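You operate a simulated robot arm through the tools that you are given. There is no shell and no other tool. Be economical: measure what you need, move in short steps, check, and stop when the job is done.

You run a simulated robot arm. Do the job below in one go: nothing can be reset, and whatever is moved stays where it is left.

Task
Find the nut that drips and tighten it till the drops stop.
Fine: open the white wheel and wait for nought before opening the cover; leave the dry nuts; shut the cover after.
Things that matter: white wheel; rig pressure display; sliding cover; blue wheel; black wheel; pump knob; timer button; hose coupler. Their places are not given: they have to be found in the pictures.

The check looks at the end state, three seconds after you hand in, the way a careful person would. Anything else that was tipped, shoved, dropped, spilled or broken makes it a failure. Lids that push on must go on centred and level and be pressed home; caps that screw on are set level and turned clockwise until they are tight.

Robot
A 6-joint arm with a two-finger parallel gripper, fixed in place. Base frame: the origin is at the foot of the arm, x ahead of it, y to its left, z up. Lengths are in m, angles in degrees, forces in N, time in s.
Its first joint turns from -66.0 to 66.0 degrees. Payload 2.9 kg.
The TCP is the grasp point between the finger pads, 0.03 m short of the fingertips. In the tool frame z runs along the fingers and y along their closing line. Largest opening 0.11 m; finger width 0.02, thickness 0.01; the body of the gripper, 0.048 by 0.112 m, starts 0.055 m behind the TCP.
Orientation is that of the tool frame in the base frame, as a unit quaternion [w, x, y, z]. With the fingers straight down and closing along the base's y, the tool's x points along the base's -x, its y along +y and its z along -z.

Tools
- The arm moves only by the tool servo_tool. Its argument "deltas" is a list of rows, each an object (a shift or turn left out is 0, a gripper value left out holds the last) with "angular": the turn, a rotation vector about the tool's x, y, z in degrees, a list of three; "slide": the shift along the tool's x, y, z in m, a list of three; "hand": the finger opening in m, from 0 to 0.11. In form: [{"angular": [wx, wy, wz], "slide": [dx, dy, dz], "hand": hand}, ...]. A call has 1 to 20 rows; each row is the pose to reach, as a shift and turn from the pose commanded when the call began, along the tool's axes at that moment. Rows are played at 5 a second. More than 0.05 m and 8.6 degrees between two rows, or a gripper value outside its range, and nothing of the call is played. Where a pose cannot be reached the arm comes as near as it can. A force on the tool above 40 N (or 10 N above the force at the start of the call, whichever is more), or a blocked arm, ends the call early, and 0.2 s more pass. Each finger travels about 0.108 m/s and halts on what it meets, pressing with about 27 N; the grip force reading is that of the motor and also rises with nothing between the fingers. The clock runs only during rows and for 0.2 s after the last one: add rows that repeat a pose to give the fingers time. The reply holds the time, the measured pose of the TCP, the force on the tool along the base axes, the opening and the grip force, in the units named above and with some noise.
- Cameras (640 x 400 px; columns grow to the right, rows downward): "scene" is fixed at [0.0916, 0.4438, 1.392]; the picture's right is [-0.62, -0.79, 0.00], its down [-0.40, 0.31, -0.87] and it looks along [0.68, -0.53, -0.50] (base axes); focal length 323 px, centre (320, 200). "wrist" rides on the gripper at [-0.036, 0, -0.057] in the tool frame; the picture's right is [0.00, -1.00, 0.00], its down [0.97, 0.00, -0.24] and it looks along [0.24, 0.00, 0.97] (tool axes); focal length 218 px, centre (320, 200).
- get_image(camera): a new picture of that camera. It takes no simulated time.
- point_at(camera, pixels): for up to 12 pixels [column, row] of the newest picture of that camera ("zoom" is the newest enlarged one), the place [x, y, z] in the base frame of the surface seen there, good to about 0.003 m. It takes no simulated time.
- zoom(camera, box): a new picture of the part [left, top, right, bottom] of that camera's present view, enlarged. It takes no simulated time.
- sign_off(): hands the job in; it is judged then, once.

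Work in short steps. Measure before you move; look again where a grasp or a placing could have gone wrong, and mend it. You have 80 turns and 54 pictures in all, those below and enlarged ones among them. Open the gripper and draw the arm clear of the work before you hand the job in, unless the task says otherwise; then end with one line.

The tools are called as name(argument=value, ...) on one line, values as JSON. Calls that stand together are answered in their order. servo_tool: Moves the arm, as the interface text tells. Its arguments: {"type":"object","properties":{"deltas":{"type":"array","items":{"type":"object","properties":{"angular":{"type":"array","items":{"type":"number"}},"slide":{"type":"array","items":{"type":"number"}},"hand":{"type":"number"}}}}},"required":["deltas"]} The other tools are called the same way: get_image (camera) takes a picture; point_at (camera, pixels) gives the place of the surface under pixels of a picture; zoom (camera, box) takes an enlarged picture of a part of a camera's view; sign_off () hands the job in.

At the start:

```text
clock: 0.0
eef_pos: [0.4693, -0.1317, 1.1764]
ee_rot: [0.0, 0.0, 1.0, -0.001]
contact_force: [0.3, -1.0, 0.5]
opening: 0.1101
grasp_force: 0.1
```

scene: 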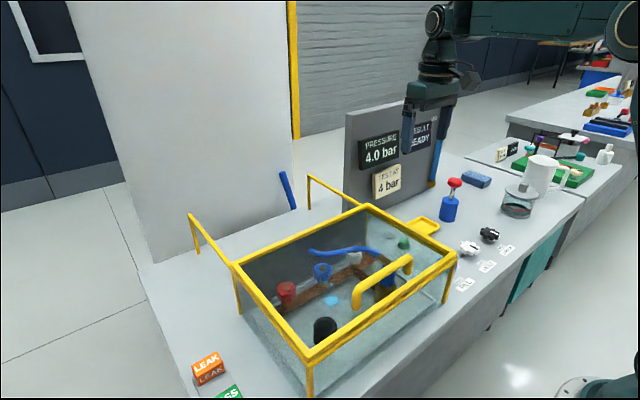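
wrist: 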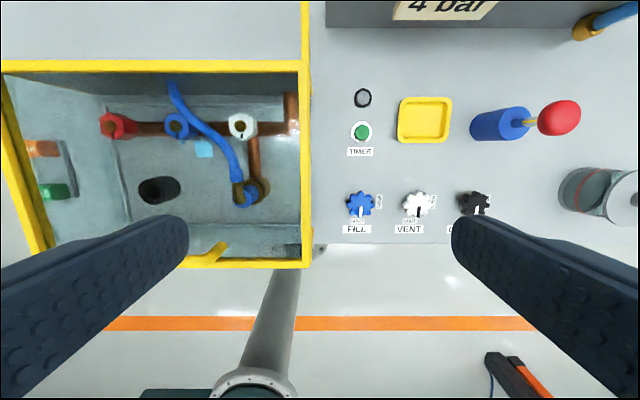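

The wrist view shows the tank with coloured nuts (red, blue, white and others) at left and the blue/white/black wheels near row 205. I'll enlarge both areas before doing anything.

zoom(camera="wrist", box=[0, 50, 320, 270])

zoom(camera="scene", box=[180, 160, 480, 360])

zoom(camera="wrist", box=[320, 70, 560, 250])

point_at(camera="wrist", pixels=[[118, 125], [176, 125], [242, 125], [160, 190], [250, 192], [361, 203], [417, 204], [473, 203], [361, 132], [215, 255], [305, 150], [280, 200]])

```text
1.82 times, centred on (160, 160) of wrist
```

zoom: 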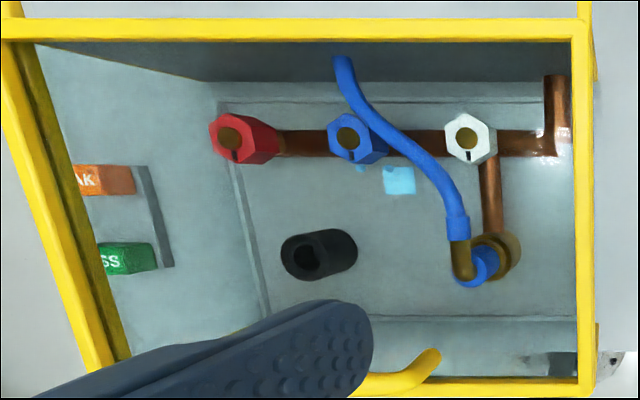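

```text
2.00 times, centred on (330, 260) of scene
```

zoom: 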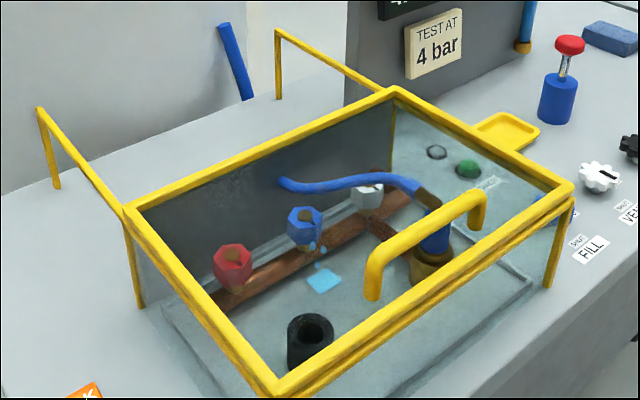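

```text
2.22 times, centred on (440, 160) of wrist
```

zoom: 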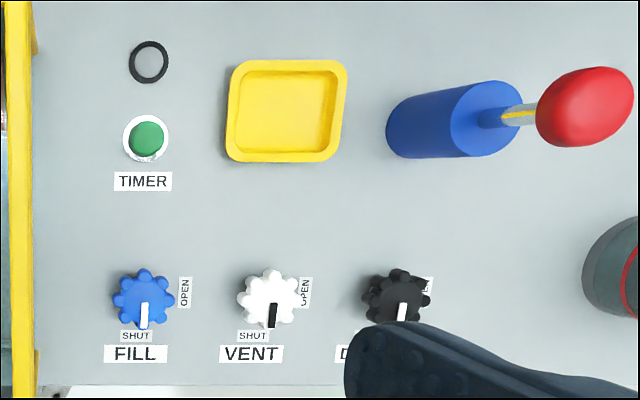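

```text
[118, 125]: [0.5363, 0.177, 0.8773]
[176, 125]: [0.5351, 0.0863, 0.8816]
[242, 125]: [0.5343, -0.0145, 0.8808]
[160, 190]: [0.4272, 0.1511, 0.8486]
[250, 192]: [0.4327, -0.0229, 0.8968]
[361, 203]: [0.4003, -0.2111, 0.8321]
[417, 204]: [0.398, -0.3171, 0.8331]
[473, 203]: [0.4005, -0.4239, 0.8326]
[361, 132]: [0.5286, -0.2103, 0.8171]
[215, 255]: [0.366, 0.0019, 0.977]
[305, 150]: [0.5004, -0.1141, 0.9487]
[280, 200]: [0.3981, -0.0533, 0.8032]
```

The white VENT wheel's pointer is at SHUT (toward -x), and OPEN is toward -y, a quarter turn counter-clockwise seen from above. Drops seem to fall below the blue nut. I'll measure wheel sizes, table height and cover geometry.

point_at(camera="wrist", pixels=[[404, 204], [431, 204], [417, 192], [390, 190], [440, 175], [416, 213], [308, 62], [305, 264], [5, 70], [45, 250], [225, 248], [190, 262]])

point_at(camera="scene", pixels=[[360, 300], [408, 262], [385, 277], [190, 215], [236, 262], [308, 178], [368, 205], [310, 355], [455, 255], [320, 320], [286, 290], [322, 270]])

zoom(camera="scene", box=[340, 100, 460, 200])

```text
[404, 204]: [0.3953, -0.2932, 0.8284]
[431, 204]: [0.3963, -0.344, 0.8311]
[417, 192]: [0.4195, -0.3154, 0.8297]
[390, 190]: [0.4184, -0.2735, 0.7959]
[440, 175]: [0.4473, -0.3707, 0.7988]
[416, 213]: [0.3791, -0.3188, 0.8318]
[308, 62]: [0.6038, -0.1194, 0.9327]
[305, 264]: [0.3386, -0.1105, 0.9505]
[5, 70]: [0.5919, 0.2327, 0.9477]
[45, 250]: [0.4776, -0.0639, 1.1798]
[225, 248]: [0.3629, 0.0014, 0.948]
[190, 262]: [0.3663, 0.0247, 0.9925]
```

```text
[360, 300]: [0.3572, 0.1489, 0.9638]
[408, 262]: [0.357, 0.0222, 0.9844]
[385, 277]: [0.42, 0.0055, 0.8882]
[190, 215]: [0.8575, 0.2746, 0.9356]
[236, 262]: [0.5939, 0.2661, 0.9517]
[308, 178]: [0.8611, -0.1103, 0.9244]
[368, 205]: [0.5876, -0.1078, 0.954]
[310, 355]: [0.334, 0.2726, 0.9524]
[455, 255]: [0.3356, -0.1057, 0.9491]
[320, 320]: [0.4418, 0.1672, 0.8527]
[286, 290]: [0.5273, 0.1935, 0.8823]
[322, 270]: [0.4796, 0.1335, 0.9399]
```

```text
4.00 times, centred on (400, 150) of scene
```

zoom: 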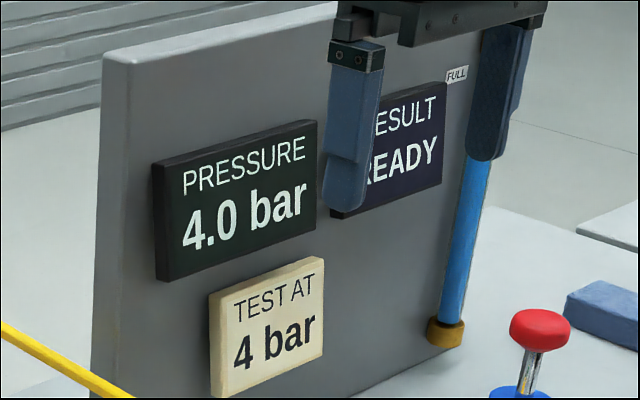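

The display reads 4.0 bar. The vent wheel is about 0.05 across, centred near (0.396, -0.318) with its top at 0.831, and the table is at 0.797. I'll move above the wheel with the gripper turned +45°, so that a -90° turn ends at -45°.

servo_tool(deltas=[{"slide": [0.012, -0.031, 0.02], "angular": [0, 0, 7.5], "hand": 0.08}, {"slide": [0.024, -0.062, 0.04], "angular": [0, 0, 15]}, {"slide": [0.036, -0.093, 0.06], "angular": [0, 0, 22.5]}, {"slide": [0.048, -0.124, 0.09], "angular": [0, 0, 30]}, {"slide": [0.06, -0.155, 0.12], "angular": [0, 0, 37.5]}, {"slide": [0.0733, -0.1863, 0.15], "angular": [0, 0, 45]}, {"slide": [0.0733, -0.1863, 0.19], "angular": [0, 0, 45]}, {"slide": [0.0733, -0.1863, 0.23], "angular": [0, 0, 45]}, {"slide": [0.0733, -0.1863, 0.23], "angular": [0, 0, 45]}])

get_image(camera="wrist")

get_image(camera="scene")

```text
clock: 2.0
eef_pos: [0.3966, -0.317, 0.9501]
ee_rot: [0.0, 0.382, 0.924, 0.0]
contact_force: [-0.1, 0.3, 0.0]
opening: 0.08
grasp_force: 0.0
```

```text
47 pictures are left
```

wrist: 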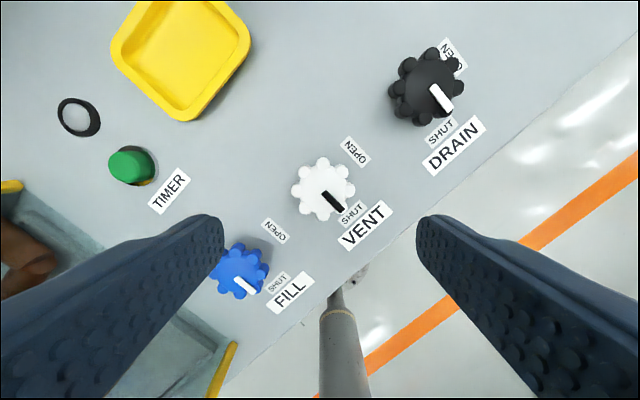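

```text
46 pictures are left
```

scene: 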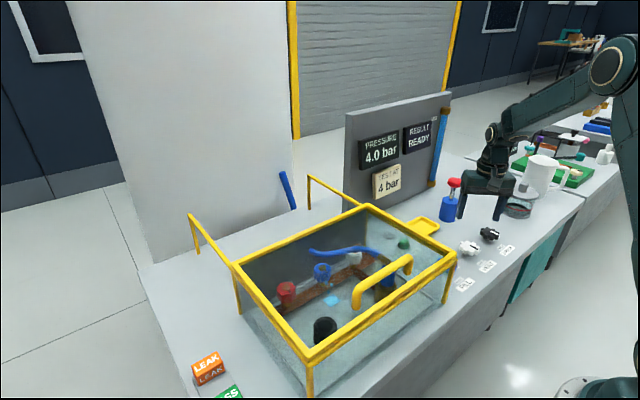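

The white wheel is centred at about (323, 190) between the fingers. I'll measure it again from here.

point_at(camera="wrist", pixels=[[322, 187], [292, 190], [354, 190], [323, 160], [323, 216], [300, 170], [270, 160]])

```text
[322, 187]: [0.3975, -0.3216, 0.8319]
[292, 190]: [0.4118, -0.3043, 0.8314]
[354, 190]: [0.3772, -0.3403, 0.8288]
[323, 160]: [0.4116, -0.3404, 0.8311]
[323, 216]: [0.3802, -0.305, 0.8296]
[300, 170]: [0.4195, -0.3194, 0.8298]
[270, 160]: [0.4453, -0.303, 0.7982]
```

The centre is about (0.3955, -0.3225). I'll nudge there, descend to z≈0.837 and close on it.

servo_tool(deltas=[{"slide": [-0.0028, -0.0042, 0.03]}, {"slide": [-0.0028, -0.0042, 0.06]}, {"slide": [-0.0028, -0.0042, 0.085]}, {"slide": [-0.0028, -0.0042, 0.1]}, {"slide": [-0.0028, -0.0042, 0.113]}, {"slide": [-0.0028, -0.0042, 0.113], "hand": 0.06}, {"slide": [-0.0028, -0.0042, 0.113], "hand": 0.035}, {"slide": [-0.0028, -0.0042, 0.113], "hand": 0.035}])

get_image(camera="wrist")

```text
clock: 3.8
eef_pos: [0.3974, -0.3211, 0.8357]
ee_rot: [0.0, 0.381, 0.925, 0.001]
contact_force: [10.9, 9.4, -8.2]
opening: 0.0482
grasp_force: 45.4
```

```text
45 pictures are left
```

wrist: 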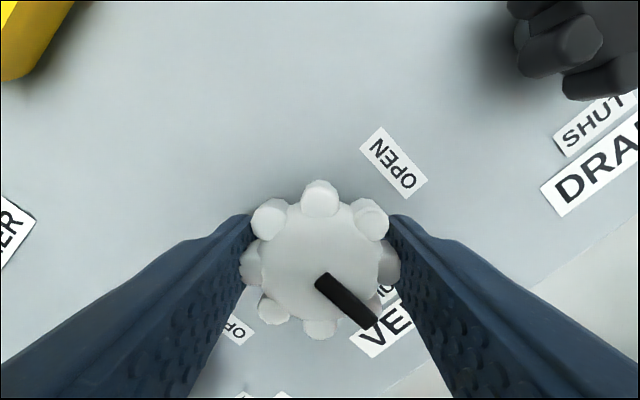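

It's gripped, with a slight side load, so I'll shift 1.5 mm along tool y and turn -90° toward OPEN.

servo_tool(deltas=[{"slide": [0, 0.0015, 0], "angular": [0, 0, -7.5]}, {"slide": [0, 0.0015, 0], "angular": [0, 0, -15]}, {"slide": [0, 0.0015, 0], "angular": [0, 0, -22.5]}, {"slide": [0, 0.0015, 0], "angular": [0, 0, -30]}, {"slide": [0, 0.0015, 0], "angular": [0, 0, -37.5]}, {"slide": [0, 0.0015, 0], "angular": [0, 0, -45]}, {"slide": [0, 0.0015, 0], "angular": [0, 0, -52.5]}, {"slide": [0, 0.0015, 0], "angular": [0, 0, -60]}, {"slide": [0, 0.0015, 0], "angular": [0, 0, -67.5]}, {"slide": [0, 0.0015, 0], "angular": [0, 0, -75]}, {"slide": [0, 0.0015, 0], "angular": [0, 0, -82.5]}, {"slide": [0, 0.0015, 0], "angular": [0, 0, -90]}, {"slide": [0, 0.0015, 0], "angular": [0, 0, -90]}])

get_image(camera="wrist")

zoom(camera="scene", box=[200, 100, 520, 330])

```text
clock: 5.1
eef_pos: [0.3966, -0.3203, 0.8351]
ee_rot: [0.0, 0.058, 0.998, 0.001]
contact_force: [-2.9, 4.7, 6.2]
opening: 0.0481
grasp_force: 45.9
stopped in row 6: the force on the tool passed its limit (the readings are from after the stop); the commanded pose is now the measured one
```

```text
44 pictures are left
```

wrist: 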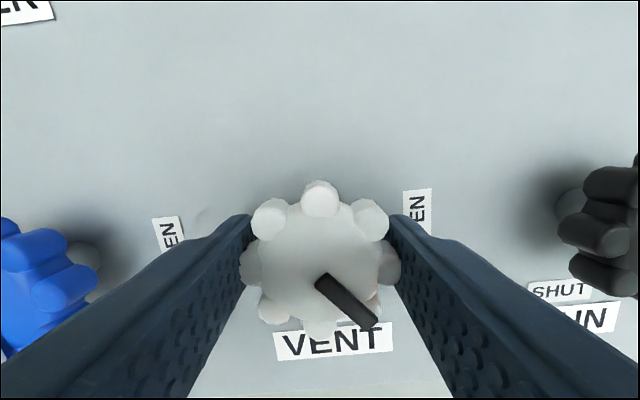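

```text
1.74 times, centred on (360, 215) of scene
```

zoom: 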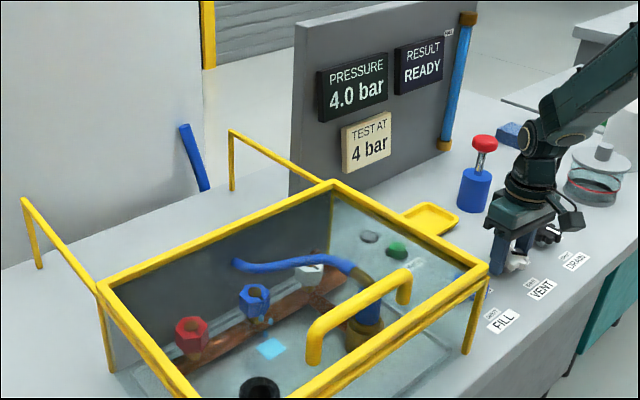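

The wheel turned about 38° before a force trip ended the call, and it's still gripped with small residual forces. I'll continue the turn in smaller steps.

servo_tool(deltas=[{"angular": [0, 0, -5]}, {"angular": [0, 0, -10]}, {"angular": [0, 0, -15]}, {"angular": [0, 0, -20]}, {"angular": [0, 0, -25]}, {"angular": [0, 0, -30]}, {"angular": [0, 0, -35]}, {"angular": [0, 0, -40]}, {"angular": [0, 0, -45]}, {"angular": [0, 0, -50]}, {"angular": [0, 0, -52]}])

zoom(camera="scene", box=[200, 100, 520, 330])

```text
clock: 7.5
eef_pos: [0.3968, -0.3197, 0.835]
ee_rot: [-0.001, -0.388, 0.922, 0.003]
contact_force: [-9.0, 26.2, 3.3]
opening: 0.0482
grasp_force: 45.0
```

```text
1.74 times, centred on (360, 215) of scene
```

zoom: 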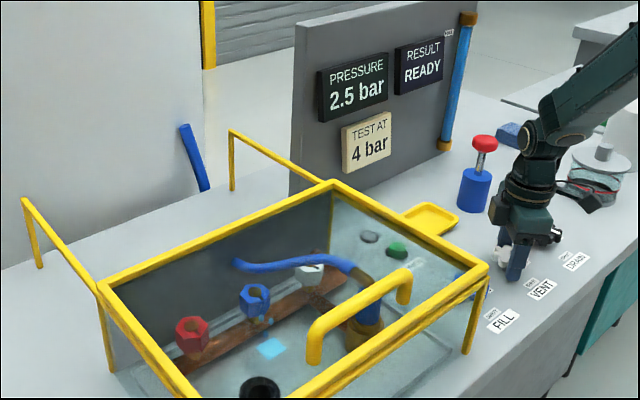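

Pressure is falling (2.5 bar). I'll open the fingers, rise straight up above the pump and look at the wheel.

servo_tool(deltas=[{"hand": 0.08}, {"hand": 0.08}, {"slide": [0, 0, -0.04]}, {"slide": [0, 0, -0.08]}, {"slide": [0, 0, -0.12]}, {"slide": [0, 0, -0.17]}, {"slide": [0, 0, -0.22]}, {"slide": [0, 0, -0.26]}, {"slide": [0, 0, -0.3]}, {"slide": [0, 0, -0.3]}])

get_image(camera="wrist")

zoom(camera="scene", box=[200, 100, 520, 330])

```text
clock: 9.7
eef_pos: [0.3981, -0.3223, 1.1369]
ee_rot: [0.001, -0.387, 0.922, 0.001]
contact_force: [0.7, 0.9, 0.9]
opening: 0.0801
grasp_force: 0.1
```

```text
41 pictures are left
```

wrist: 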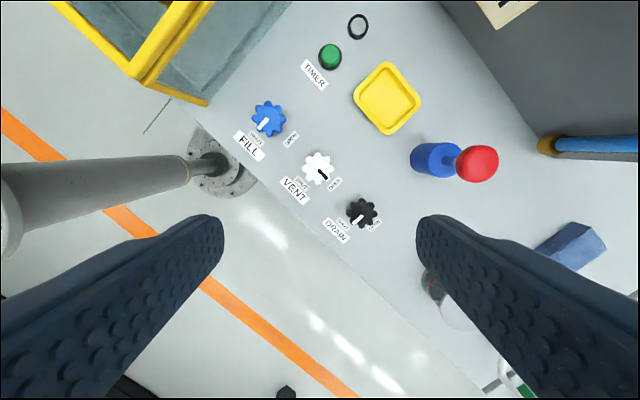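

```text
1.74 times, centred on (360, 215) of scene
```

zoom: 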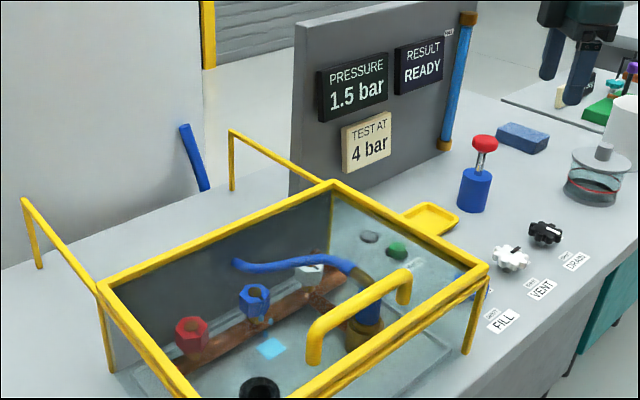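

The white pointer is now at OPEN and pressure is 1.5 bar. While it vents, I'll swing over the cover handle (x≈0.36, y≈0.085), turning so the fingers close along base x, and stay high.

servo_tool(deltas=[{"slide": [-0.026, 0.0315, 0], "angular": [0, 0, -4.5], "hand": 0.08}, {"slide": [-0.052, 0.063, 0], "angular": [0, 0, -9]}, {"slide": [-0.078, 0.0944, 0], "angular": [0, 0, -13.5]}, {"slide": [-0.104, 0.126, 0], "angular": [0, 0, -18]}, {"slide": [-0.13, 0.157, 0], "angular": [0, 0, -22.5]}, {"slide": [-0.157, 0.189, 0], "angular": [0, 0, -27]}, {"slide": [-0.183, 0.22, 0], "angular": [0, 0, -31.5]}, {"slide": [-0.209, 0.252, 0], "angular": [0, 0, -36]}, {"slide": [-0.235, 0.283, 0], "angular": [0, 0, -40.5]}, {"slide": [-0.261, 0.3147, 0], "angular": [0, 0, -45]}, {"slide": [-0.261, 0.3147, 0], "angular": [0, 0, -45]}])

get_image(camera="wrist")

zoom(camera="scene", box=[200, 100, 520, 330])

```text
clock: 12.1
eef_pos: [0.3554, 0.0861, 1.1369]
ee_rot: [-0.002, 0.71, -0.704, -0.002]
contact_force: [0.3, -0.9, -0.5]
opening: 0.0802
grasp_force: 0.0
```

```text
39 pictures are left
```

wrist: 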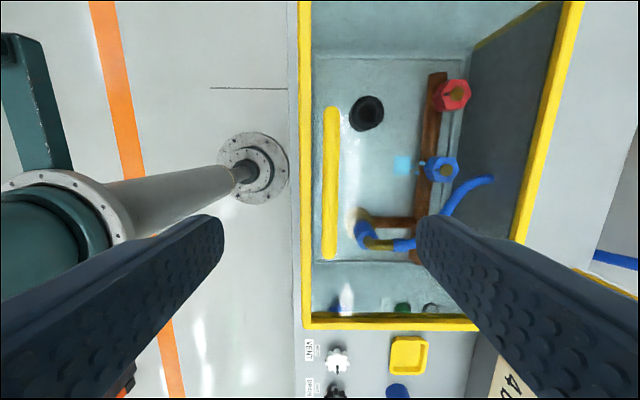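

```text
1.74 times, centred on (360, 215) of scene
```

zoom: 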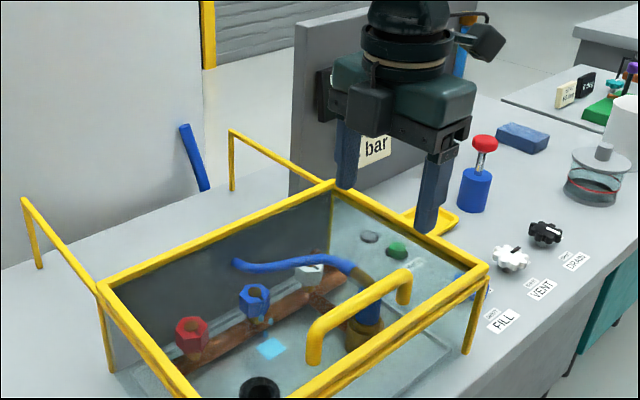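

The handle is the yellow bar at (331, 105–260) in the wrist view. I'll measure it. The arm hides the display, so I'll also need to check pressure.

point_at(camera="wrist", pixels=[[331, 115], [331, 180], [331, 250], [325, 180], [337, 180], [305, 180], [440, 168], [453, 95], [425, 166], [365, 112]])

servo_tool(deltas=[{"slide": [-0.04, 0, 0]}, {"slide": [-0.08, 0, 0]}, {"slide": [-0.08, 0, 0]}])

zoom(camera="scene", box=[200, 100, 520, 330])

```text
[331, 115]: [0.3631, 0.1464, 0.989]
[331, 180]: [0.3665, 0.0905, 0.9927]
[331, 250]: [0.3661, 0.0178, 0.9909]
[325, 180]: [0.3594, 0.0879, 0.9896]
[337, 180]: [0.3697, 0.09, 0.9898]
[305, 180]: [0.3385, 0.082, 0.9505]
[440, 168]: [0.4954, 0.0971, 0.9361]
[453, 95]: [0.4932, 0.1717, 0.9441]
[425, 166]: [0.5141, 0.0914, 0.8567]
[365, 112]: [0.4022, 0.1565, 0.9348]
```

```text
clock: 12.9
eef_pos: [0.3568, 0.1646, 1.1357]
ee_rot: [-0.001, 0.71, -0.704, -0.001]
contact_force: [-0.4, 0.0, 0.1]
opening: 0.0801
grasp_force: 0.1
```

```text
1.74 times, centred on (360, 215) of scene
```

zoom: 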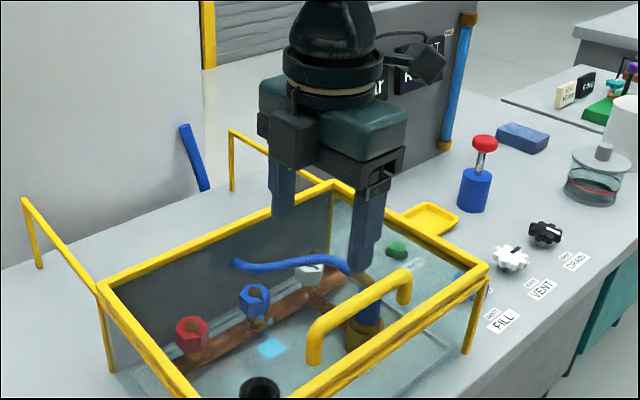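

The gripper still blocks the display, so I'll go further along +y to clear the line of sight.

servo_tool(deltas=[{"slide": [-0.04, 0, 0]}, {"slide": [-0.08, 0, 0]}, {"slide": [-0.12, 0, 0]}, {"slide": [-0.12, 0, 0]}, {"slide": [-0.12, 0, 0]}])

get_image(camera="scene")

```text
clock: 14.1
eef_pos: [0.3541, 0.2875, 1.1351]
ee_rot: [-0.001, 0.71, -0.704, -0.002]
contact_force: [-0.7, -0.3, -0.7]
opening: 0.0801
grasp_force: 0.2
```

```text
36 pictures are left
```

scene: 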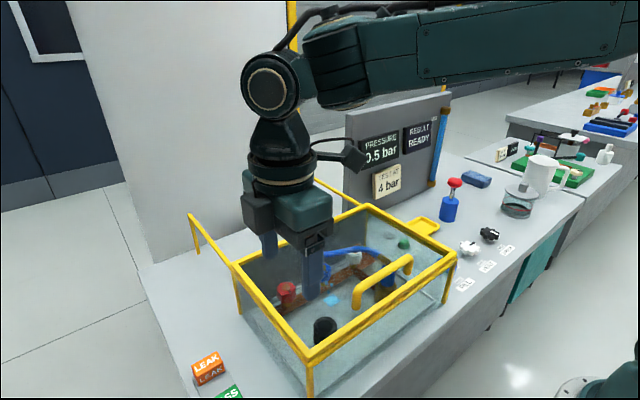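

It shows 0.5 bar and is falling. I'll hold still for several seconds.

servo_tool(deltas=[{}, {}, {}, {}, {}, {}, {}, {}, {}, {}, {}, {}, {}, {}, {}, {}, {}, {}, {}, {}])

servo_tool(deltas=[{}, {}, {}, {}, {}, {}, {}, {}, {}, {}, {}, {}, {}, {}, {}, {}, {}, {}, {}, {}])

zoom(camera="scene", box=[240, 110, 480, 340])

```text
clock: 18.3
eef_pos: [0.3545, 0.2864, 1.1346]
ee_rot: [-0.001, 0.71, -0.704, -0.001]
contact_force: [0.8, 0.2, 0.6]
opening: 0.0799
grasp_force: 0.0
```

```text
clock: 22.5
eef_pos: [0.355, 0.2861, 1.1351]
ee_rot: [-0.002, 0.71, -0.704, -0.002]
contact_force: [-0.6, -0.6, 0.1]
opening: 0.0799
grasp_force: 0.0
```

```text
1.74 times, centred on (360, 225) of scene
```

zoom: 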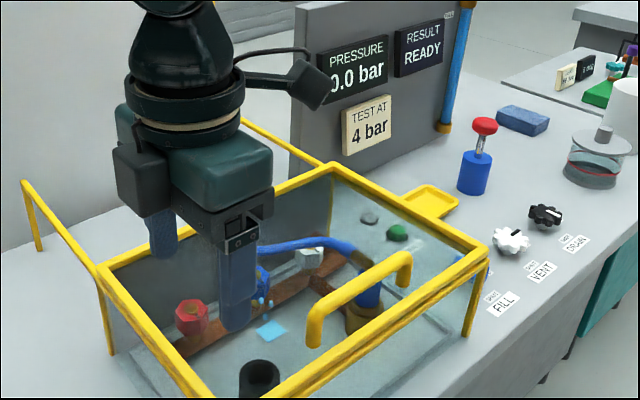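

It reads 0.0 bar, and drops still show below the blue nut. Next I'll return over the handle (centre ≈ (0.3655, 0.084), top 0.990), lower to z≈0.988 and grip it.

servo_tool(deltas=[{"slide": [0.04, -0.002, 0]}, {"slide": [0.08, -0.005, 0]}, {"slide": [0.12, -0.008, 0]}, {"slide": [0.16, -0.0105, 0]}, {"slide": [0.202, -0.0105, 0]}, {"slide": [0.202, -0.0105, 0.04]}, {"slide": [0.202, -0.0105, 0.08]}, {"slide": [0.202, -0.0105, 0.115]}, {"slide": [0.202, -0.0105, 0.135]}, {"slide": [0.202, -0.0105, 0.147]}, {"slide": [0.202, -0.0105, 0.147], "hand": 0.04}, {"slide": [0.202, -0.0105, 0.147], "hand": 0.008}, {"slide": [0.202, -0.0105, 0.147], "hand": 0.008}, {"slide": [0.202, -0.0105, 0.147], "hand": 0.008}])

get_image(camera="scene")

```text
clock: 25.5
eef_pos: [0.3659, 0.0837, 0.9889]
ee_rot: [-0.001, 0.71, -0.704, -0.002]
contact_force: [-0.5, 0.7, -7.1]
opening: 0.0159
grasp_force: 44.3
```

```text
34 pictures are left
```

scene: 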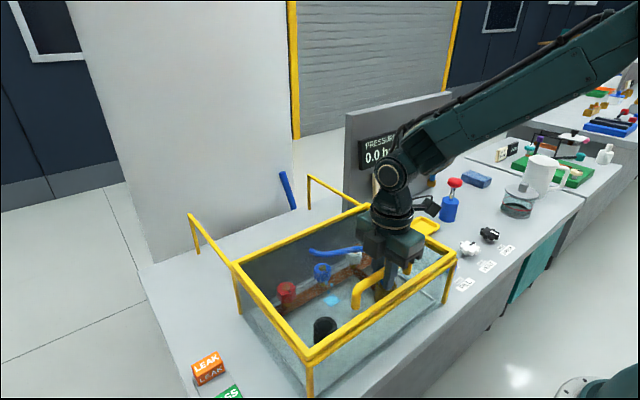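

It's gripped on the handle (opening 0.016). Now I'll slide the cover gently along +x.

servo_tool(deltas=[{"slide": [0, -0.01, 0]}, {"slide": [0, -0.03, 0]}, {"slide": [0, -0.05, 0]}, {"slide": [0.001, -0.07, 0]}, {"slide": [0.001, -0.09, 0]}, {"slide": [0.001, -0.11, 0]}, {"slide": [0.001, -0.13, 0]}, {"slide": [0.001, -0.15, 0]}])

get_image(camera="scene")

```text
clock: 27.3
eef_pos: [0.5172, 0.0835, 0.9889]
ee_rot: [0.0, 0.711, -0.704, -0.002]
contact_force: [-2.2, -4.4, -20.5]
opening: 0.0155
grasp_force: 44.8
```

```text
33 pictures are left
```

scene: 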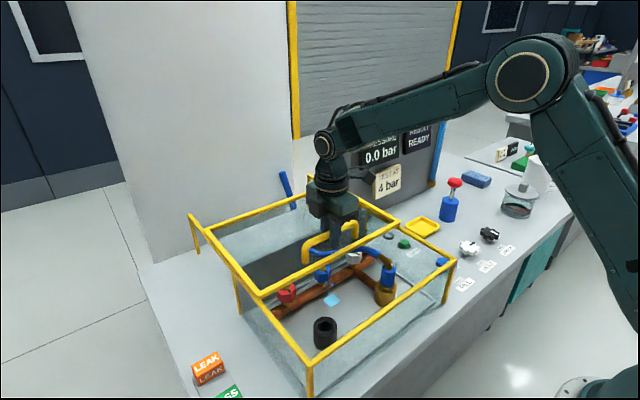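

The cover slides well. I'll continue to the far end in finer steps.

servo_tool(deltas=[{"slide": [0, -0.02, 0]}, {"slide": [0, -0.04, 0]}, {"slide": [0, -0.055, 0]}, {"slide": [0, -0.07, 0]}, {"slide": [0, -0.08, 0]}, {"slide": [0, -0.09, 0]}, {"slide": [0, -0.1, 0]}])

get_image(camera="scene")

```text
clock: 28.9
eef_pos: [0.6168, 0.0836, 0.9881]
ee_rot: [-0.001, 0.709, -0.705, -0.002]
contact_force: [-3.5, -25.4, -17.2]
opening: 0.0154
grasp_force: 45.1
```

```text
32 pictures are left
```

scene: 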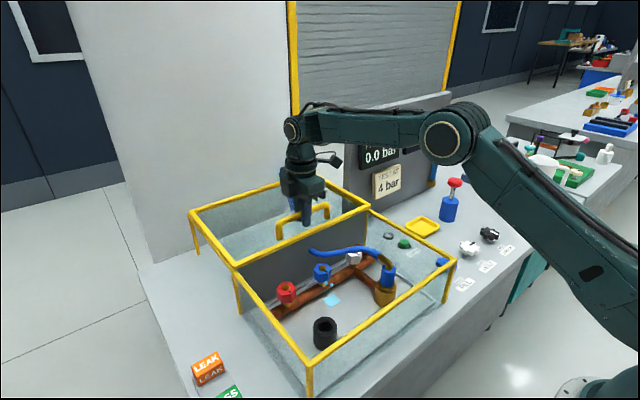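

The cover is fully back (handle x≈0.617). I'll release, rise and retreat over the blue nut to look at it closely.

servo_tool(deltas=[{"hand": 0.03}, {"hand": 0.06}, {"hand": 0.06}, {"slide": [0, 0, -0.04]}, {"slide": [0, 0, -0.08]}, {"slide": [0, 0.03, -0.1]}, {"slide": [0, 0.06, -0.1]}, {"slide": [0, 0.082, -0.1]}, {"slide": [0, 0.082, -0.08]}, {"slide": [0, 0.082, -0.08]}])

get_image(camera="wrist")

zoom(camera="scene", box=[240, 220, 420, 340])

```text
clock: 31.1
eef_pos: [0.5348, 0.085, 1.0675]
ee_rot: [-0.002, 0.71, -0.704, -0.001]
contact_force: [-0.2, 0.7, 0.2]
opening: 0.06
grasp_force: 0.0
```

```text
31 pictures are left
```

wrist: 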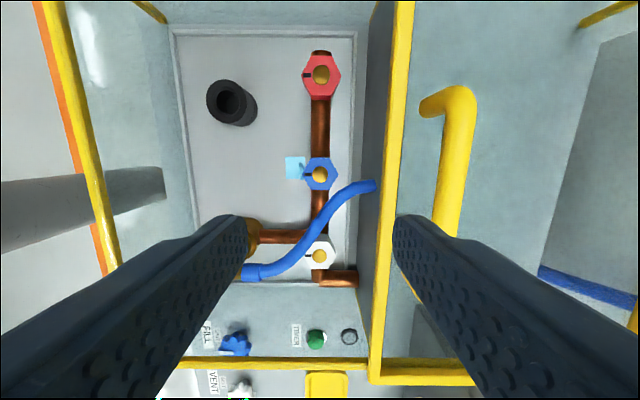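

```text
3.33 times, centred on (330, 280) of scene
```

zoom: 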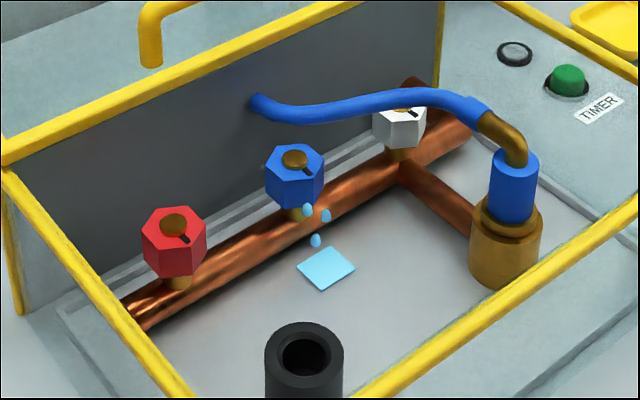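

Drops clearly come from the blue nut. I'll zoom the wrist view on it to see the flats, mark and hose clearance.

zoom(camera="wrist", box=[240, 40, 400, 290])

point_at(camera="wrist", pixels=[[320, 175], [305, 175], [336, 175], [328, 160], [328, 189], [375, 185], [352, 191], [330, 207], [300, 250], [370, 160], [321, 75], [319, 257]])

```text
1.60 times, centred on (320, 165) of wrist
```

zoom: 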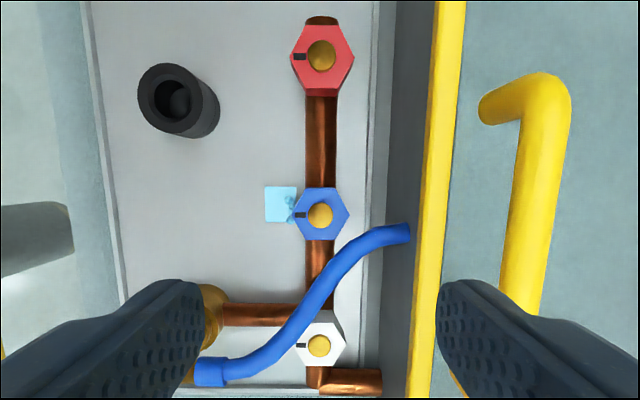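

```text
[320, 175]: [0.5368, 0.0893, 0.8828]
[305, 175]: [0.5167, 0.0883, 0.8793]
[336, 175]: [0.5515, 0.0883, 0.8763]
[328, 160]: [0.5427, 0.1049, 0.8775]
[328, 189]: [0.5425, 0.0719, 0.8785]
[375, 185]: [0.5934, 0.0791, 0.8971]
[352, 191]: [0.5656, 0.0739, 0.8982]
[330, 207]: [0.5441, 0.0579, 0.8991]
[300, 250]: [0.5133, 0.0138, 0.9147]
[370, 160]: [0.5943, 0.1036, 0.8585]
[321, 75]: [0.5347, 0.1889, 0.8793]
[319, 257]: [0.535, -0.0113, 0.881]
```

The blue nut is at about (0.535, 0.0885), top 0.878, with its flats facing ±y and two more pairs at ±60°. The hose runs close on its (+x, -y) side. I'll measure rim height, nut underside, hose edges and pipe before choosing a grip.

point_at(camera="wrist", pixels=[[398, 100], [404, 100], [410, 100], [396, 180], [388, 180], [316, 172], [332, 175], [326, 187], [347, 185], [356, 197], [324, 205], [320, 130]])

zoom(camera="scene", box=[280, 230, 400, 310])

point_at(camera="zoom", pixels=[[225, 160], [180, 160], [180, 200], [195, 212], [230, 220], [265, 165], [265, 195], [215, 235], [280, 205], [225, 145], [160, 92], [330, 95]])

```text
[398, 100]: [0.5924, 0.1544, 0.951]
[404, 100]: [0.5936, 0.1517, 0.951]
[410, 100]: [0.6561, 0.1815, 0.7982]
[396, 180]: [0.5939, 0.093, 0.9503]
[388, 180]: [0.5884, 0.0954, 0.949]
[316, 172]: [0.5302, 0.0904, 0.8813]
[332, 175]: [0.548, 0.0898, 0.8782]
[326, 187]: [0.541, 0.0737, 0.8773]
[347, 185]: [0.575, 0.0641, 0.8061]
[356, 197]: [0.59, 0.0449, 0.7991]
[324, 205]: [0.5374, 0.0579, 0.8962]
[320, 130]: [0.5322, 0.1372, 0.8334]
```

```text
5.00 times, centred on (340, 270) of scene
```

zoom: 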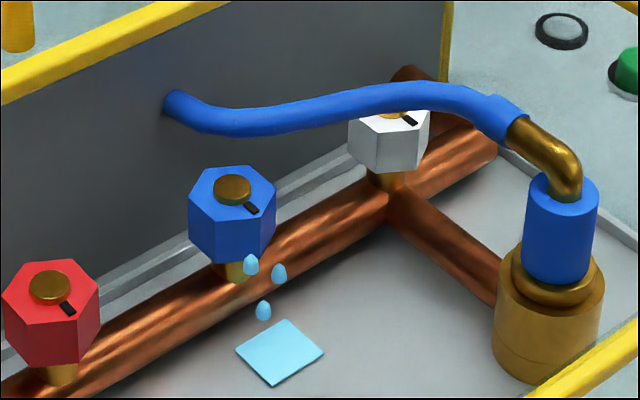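

```text
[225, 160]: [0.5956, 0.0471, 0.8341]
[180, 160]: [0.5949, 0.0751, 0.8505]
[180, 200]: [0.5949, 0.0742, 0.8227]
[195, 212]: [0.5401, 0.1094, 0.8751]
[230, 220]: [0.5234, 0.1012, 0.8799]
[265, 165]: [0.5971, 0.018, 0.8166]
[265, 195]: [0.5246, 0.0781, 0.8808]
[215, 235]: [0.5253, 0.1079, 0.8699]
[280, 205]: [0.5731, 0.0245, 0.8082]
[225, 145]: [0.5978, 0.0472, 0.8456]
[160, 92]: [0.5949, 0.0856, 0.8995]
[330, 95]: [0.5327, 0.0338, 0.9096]
```

The cover rim is at x≈0.587 with its top at 0.951, nut top is 0.878 and pipe top 0.833. The clear closing line is about 30° from +x, perpendicular to a flat pair, with a high grip (TCP≈0.900) so the body passes above the rim. I'll turn -30° and lower to 0.945, 4 mm off-centre away from the hose.

servo_tool(deltas=[{"slide": [-0.002, 0.0005, 0.01], "angular": [0, 0, -7.5], "hand": 0.055}, {"slide": [-0.004, 0.001, 0.03], "angular": [0, 0, -15]}, {"slide": [-0.006, 0.0015, 0.06], "angular": [0, 0, -22.5]}, {"slide": [-0.007, 0.0018, 0.09], "angular": [0, 0, -29.5]}, {"slide": [-0.007, 0.0018, 0.1225], "angular": [0, 0, -29.5]}, {"slide": [-0.007, 0.0018, 0.1225], "angular": [0, 0, -29.5]}])

get_image(camera="wrist")

get_image(camera="scene")

```text
clock: 32.5
eef_pos: [0.5325, 0.0918, 0.9465]
ee_rot: [-0.002, 0.866, -0.499, -0.001]
contact_force: [-0.1, -0.8, 0.8]
opening: 0.0552
grasp_force: 0.1
```

```text
27 pictures are left
```

wrist: 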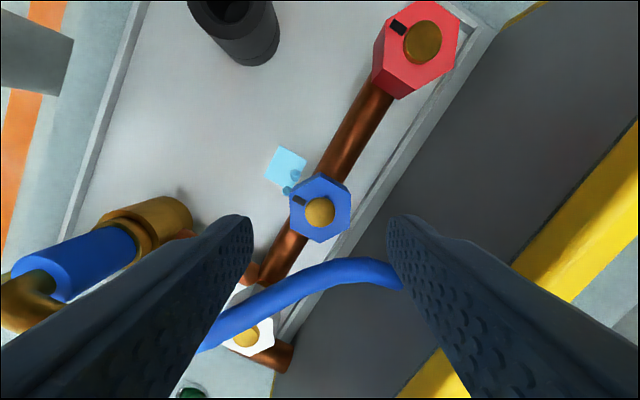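

```text
26 pictures are left
```

scene: 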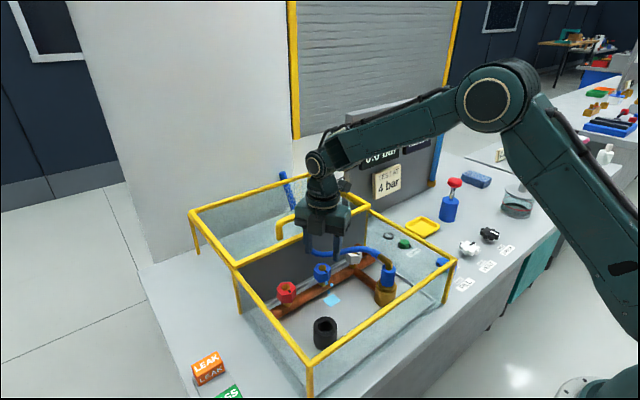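

The flats are vertical in the wrist view, at (290–350, 208), so the alignment is right. I'll measure the nut and hose from here.

point_at(camera="wrist", pixels=[[294, 200], [346, 213], [320, 178], [320, 238], [295, 215], [345, 200], [320, 270], [370, 270], [280, 290], [320, 262], [360, 262]])

```text
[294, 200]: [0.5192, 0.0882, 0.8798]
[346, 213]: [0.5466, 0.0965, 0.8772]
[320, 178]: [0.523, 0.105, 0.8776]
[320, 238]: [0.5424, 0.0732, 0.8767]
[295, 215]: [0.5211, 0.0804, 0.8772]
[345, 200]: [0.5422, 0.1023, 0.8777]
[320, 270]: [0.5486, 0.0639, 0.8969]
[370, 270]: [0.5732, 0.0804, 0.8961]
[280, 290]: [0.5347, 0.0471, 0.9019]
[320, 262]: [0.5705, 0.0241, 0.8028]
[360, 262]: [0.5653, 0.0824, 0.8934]
```

The nut centre works out at about (0.5328, 0.0912), right under the TCP. I'll shift 3 mm along tool -x (away from the hose), descend to z≈0.900 and close.

servo_tool(deltas=[{"slide": [-0.003, 0, 0.015]}, {"slide": [-0.003, 0, 0.03]}, {"slide": [-0.003, 0, 0.04]}, {"slide": [-0.003, 0, 0.047]}, {"slide": [-0.003, 0, 0.047], "hand": 0.045}, {"slide": [-0.003, 0, 0.047], "hand": 0.03}, {"slide": [-0.003, 0, 0.047], "hand": 0.025}, {"slide": [-0.003, 0, 0.047], "hand": 0.025}])

get_image(camera="wrist")

zoom(camera="scene", box=[240, 170, 420, 320])

```text
clock: 34.3
eef_pos: [0.5329, 0.0943, 0.8975]
ee_rot: [-0.002, 0.867, -0.499, 0.001]
contact_force: [17.5, 9.9, -10.3]
opening: 0.0405
grasp_force: 44.6
```

```text
25 pictures are left
```

wrist: 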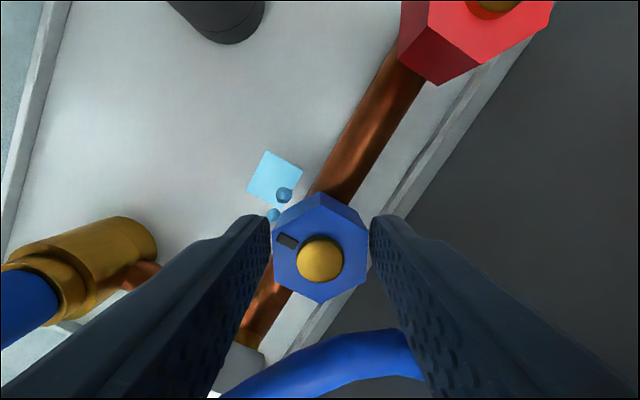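

```text
2.67 times, centred on (330, 245) of scene
```

zoom: 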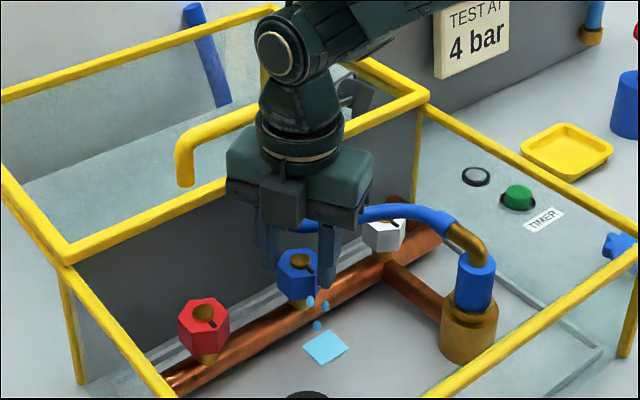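

The fingers hold the nut at opening 0.0405 with about 20 N sideways. I'll ease 2 mm toward the load and turn clockwise (positive about tool z) up to 30°, keeping the offset.

servo_tool(deltas=[{"slide": [0, -0.002, 0]}, {"slide": [0, -0.0022, 0], "angular": [0, 0, 4]}, {"slide": [0, -0.0024, 0], "angular": [0, 0, 8]}, {"slide": [0, -0.0026, 0], "angular": [0, 0, 12]}, {"slide": [0.0001, -0.0028, 0], "angular": [0, 0, 16]}, {"slide": [0.0002, -0.003, 0], "angular": [0, 0, 20]}, {"slide": [0.0003, -0.0032, 0], "angular": [0, 0, 24]}, {"slide": [0.0004, -0.0034, 0], "angular": [0, 0, 27]}, {"slide": [0.0004, -0.0035, 0], "angular": [0, 0, 30]}, {"slide": [0.0004, -0.0035, 0], "angular": [0, 0, 30]}])

get_image(camera="wrist")

```text
clock: 36.5
eef_pos: [0.5347, 0.0953, 0.8979]
ee_rot: [0.002, -0.706, 0.708, 0.0]
contact_force: [16.1, 0.5, -34.2]
opening: 0.0407
grasp_force: 44.8
```

```text
23 pictures are left
```

wrist: 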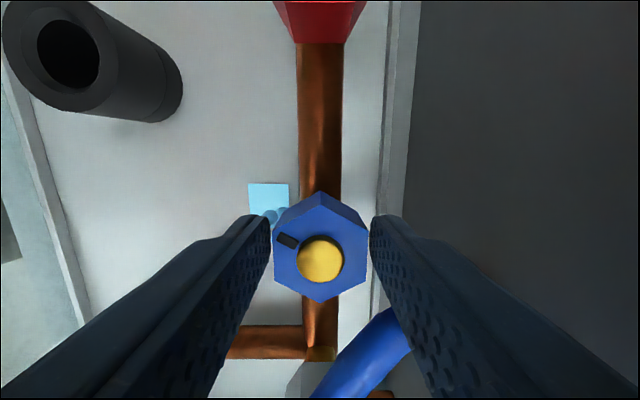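

The nut turned 30° with the gripper (the mark keeps its place relative to the fingers), and drops are still visible. I'll release narrowly, rise 3 cm, turn back -60° and come down for the next bite.

servo_tool(deltas=[{"hand": 0.046}, {"hand": 0.046}, {"slide": [0, 0, -0.015]}, {"slide": [0, 0, -0.032]}, {"slide": [0.0005, 0.0003, -0.032], "angular": [0, 0, -8], "hand": 0.05}, {"slide": [0.0008, 0.0005, -0.032], "angular": [0, 0, -16]}, {"slide": [0.001, 0.0008, -0.032], "angular": [0, 0, -24]}, {"slide": [0.0015, 0.001, -0.032], "angular": [0, 0, -32]}, {"slide": [0.002, 0.0012, -0.032], "angular": [0, 0, -40]}, {"slide": [0.0023, 0.0013, -0.032], "angular": [0, 0, -48]}, {"slide": [0.0023, 0.0013, -0.032], "angular": [0, 0, -56]}, {"slide": [0.0023, 0.0013, -0.032], "angular": [0, 0, -60]}, {"slide": [0.0023, 0.0013, -0.032], "angular": [0, 0, -60]}])

get_image(camera="wrist")

zoom(camera="scene", box=[240, 170, 420, 320])

```text
clock: 39.3
eef_pos: [0.5331, 0.0931, 0.9319]
ee_rot: [-0.001, 0.966, -0.257, 0.0]
contact_force: [0.3, -0.3, -0.3]
opening: 0.0501
grasp_force: 0.0
```

```text
22 pictures are left
```

wrist: 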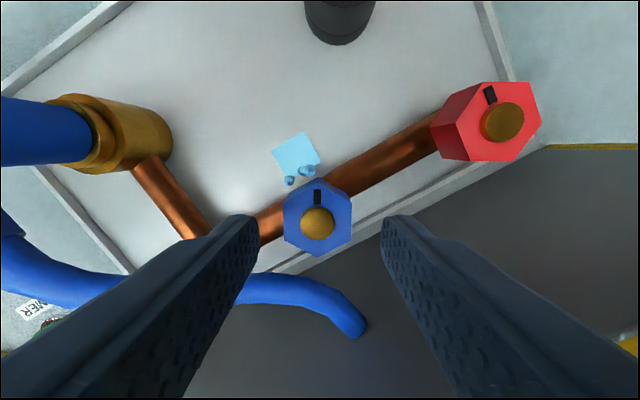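

```text
2.67 times, centred on (330, 245) of scene
```

zoom: 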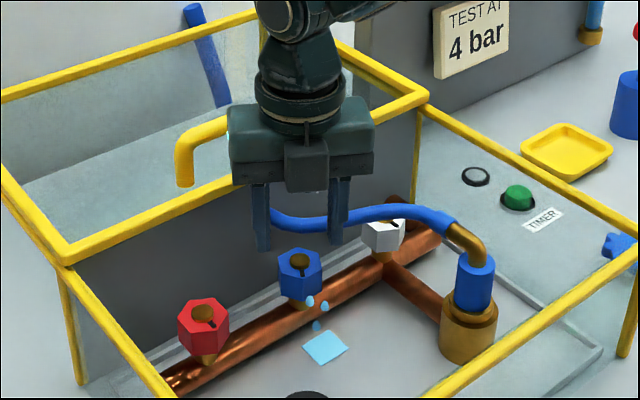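

The mark is now at about 30° clockwise of where it started, and drops remain. The flats align again at this yaw, so I'll descend, grip and turn about 60° clockwise.

servo_tool(deltas=[{"slide": [-0.0015, 0.001, 0.012]}, {"slide": [-0.0015, 0.001, 0.024]}, {"slide": [-0.0015, 0.001, 0.034]}, {"slide": [-0.0015, 0.001, 0.034], "hand": 0.04}, {"slide": [-0.0015, 0.001, 0.034], "hand": 0.025}, {"slide": [-0.0015, 0.001, 0.034], "hand": 0.025}])

```text
clock: 40.7
eef_pos: [0.5301, 0.0935, 0.8967]
ee_rot: [-0.001, 0.966, -0.259, -0.001]
contact_force: [-4.4, -4.9, 2.4]
opening: 0.0406
grasp_force: 44.5
```

It's centred with a small load. Now I'll turn clockwise in 5° steps.

servo_tool(deltas=[{"slide": [0, -0.0003, 0], "angular": [0, 0, 5]}, {"slide": [0, -0.0006, 0], "angular": [0, 0, 10]}, {"slide": [0.0001, -0.0009, 0], "angular": [0, 0, 15]}, {"slide": [0.0002, -0.0012, 0], "angular": [0, 0, 20]}, {"slide": [0.0003, -0.0015, 0], "angular": [0, 0, 25]}, {"slide": [0.0005, -0.0018, 0], "angular": [0, 0, 30]}, {"slide": [0.0006, -0.002, 0], "angular": [0, 0, 35]}, {"slide": [0.0008, -0.0023, 0], "angular": [0, 0, 40]}, {"slide": [0.001, -0.0025, 0], "angular": [0, 0, 45]}, {"slide": [0.0012, -0.0027, 0], "angular": [0, 0, 50]}, {"slide": [0.0015, -0.0029, 0], "angular": [0, 0, 55]}, {"slide": [0.00175, -0.003, 0], "angular": [0, 0, 60]}, {"slide": [0.00175, -0.003, 0], "angular": [0, 0, 60]}])

get_image(camera="wrist")

zoom(camera="scene", box=[240, 170, 420, 320])

```text
clock: 43.5
eef_pos: [0.5358, 0.0968, 0.8968]
ee_rot: [-0.003, 0.707, -0.707, 0.0]
contact_force: [17.6, 18.6, -19.9]
opening: 0.0404
grasp_force: 45.2
```

```text
20 pictures are left
```

wrist: 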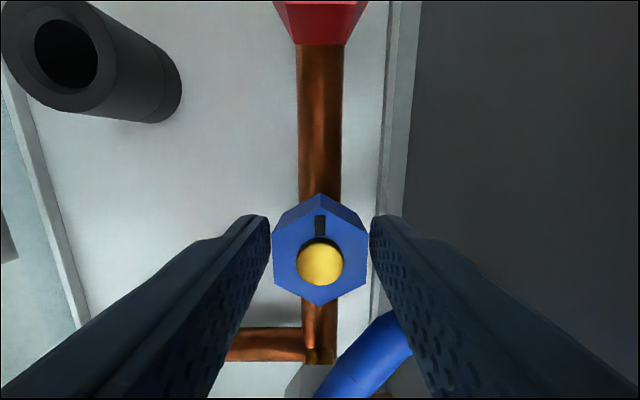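

```text
2.67 times, centred on (330, 245) of scene
```

zoom: 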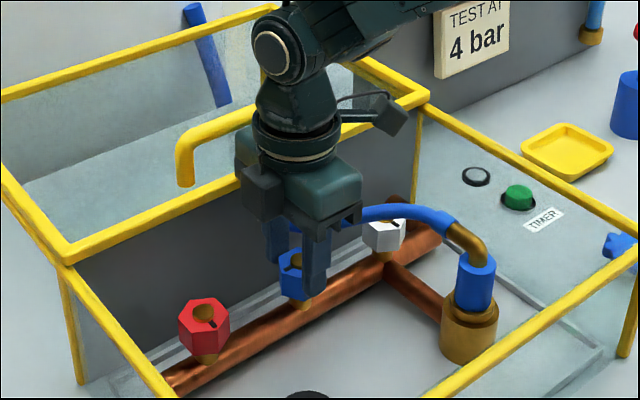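

The drops and puddle mark are gone after 90° of tightening. I'll release narrowly, rise clear and move above the cover handle.

servo_tool(deltas=[{"hand": 0.046}, {"hand": 0.046}, {"slide": [0, 0, -0.02]}, {"slide": [0, 0, -0.05]}, {"slide": [0, 0, -0.09], "hand": 0.06}, {"slide": [0, 0, -0.13]}, {"slide": [0, 0, -0.17]}, {"slide": [0.005, -0.03, -0.17]}, {"slide": [0.01, -0.06, -0.17]}, {"slide": [0.0128, -0.081, -0.17]}, {"slide": [0.0128, -0.081, -0.17]}])

get_image(camera="wrist")

zoom(camera="scene", box=[240, 170, 420, 320])

```text
clock: 45.9
eef_pos: [0.6148, 0.0802, 1.0687]
ee_rot: [-0.002, 0.708, -0.707, -0.001]
contact_force: [0.0, 0.3, 0.4]
opening: 0.06
grasp_force: 0.1
```

```text
18 pictures are left
```

wrist: 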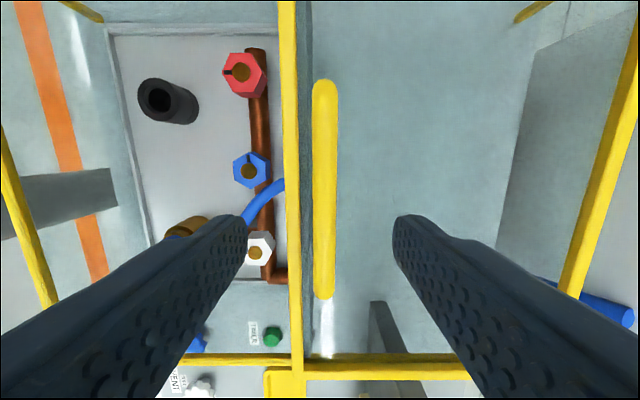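

```text
2.67 times, centred on (330, 245) of scene
```

zoom: 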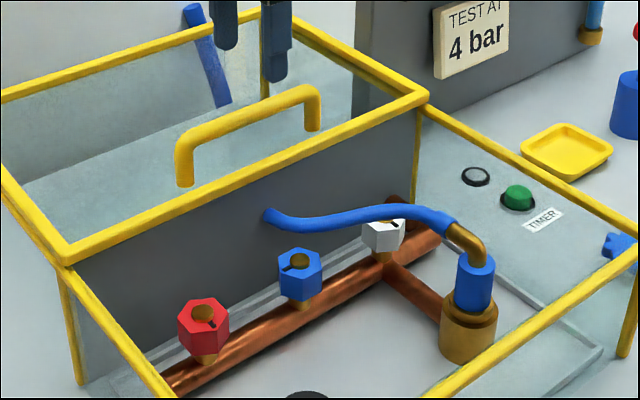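

It's dry, and the red and white nuts are unmoved. The handle is right below at (325, 190), so I'll descend to z≈0.988 and grip it.

servo_tool(deltas=[{"slide": [0, -0.0025, 0.03]}, {"slide": [0, -0.0025, 0.055]}, {"slide": [0, -0.0025, 0.072]}, {"slide": [0, -0.0025, 0.0805]}, {"slide": [0, -0.0025, 0.0805], "hand": 0.03}, {"slide": [0, -0.0025, 0.0805], "hand": 0.008}, {"slide": [0, -0.0025, 0.0805], "hand": 0.008}, {"slide": [0, -0.0025, 0.0805], "hand": 0.008}])

```text
clock: 47.7
eef_pos: [0.6153, 0.0816, 0.9875]
ee_rot: [0.001, -0.706, 0.708, 0.002]
contact_force: [0.7, -1.8, -3.7]
opening: 0.0155
grasp_force: 45.1
```

The handle is gripped. I'll slide the cover back along -x to the closed position (handle x≈0.366).

servo_tool(deltas=[{"slide": [0, 0.01, 0]}, {"slide": [0, 0.03, 0]}, {"slide": [0, 0.05, 0]}, {"slide": [0, 0.07, 0]}, {"slide": [0, 0.09, 0]}, {"slide": [0, 0.11, 0]}, {"slide": [0, 0.13, 0]}, {"slide": [0, 0.15, 0]}, {"slide": [0, 0.17, 0]}, {"slide": [0, 0.19, 0]}, {"slide": [0, 0.21, 0]}, {"slide": [0, 0.225, 0]}, {"slide": [0, 0.238, 0]}, {"slide": [0, 0.246, 0]}, {"slide": [0, 0.25, 0]}, {"slide": [0, 0.252, 0]}, {"slide": [0, 0.252, 0]}])

get_image(camera="scene")

```text
clock: 51.3
eef_pos: [0.3644, 0.0807, 0.9856]
ee_rot: [0.001, -0.706, 0.708, 0.001]
contact_force: [6.7, -18.7, -5.8]
opening: 0.0155
grasp_force: 45.2
```

```text
16 pictures are left
```

scene: 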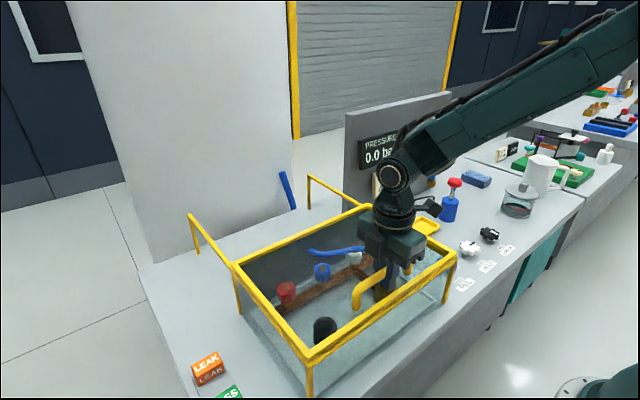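

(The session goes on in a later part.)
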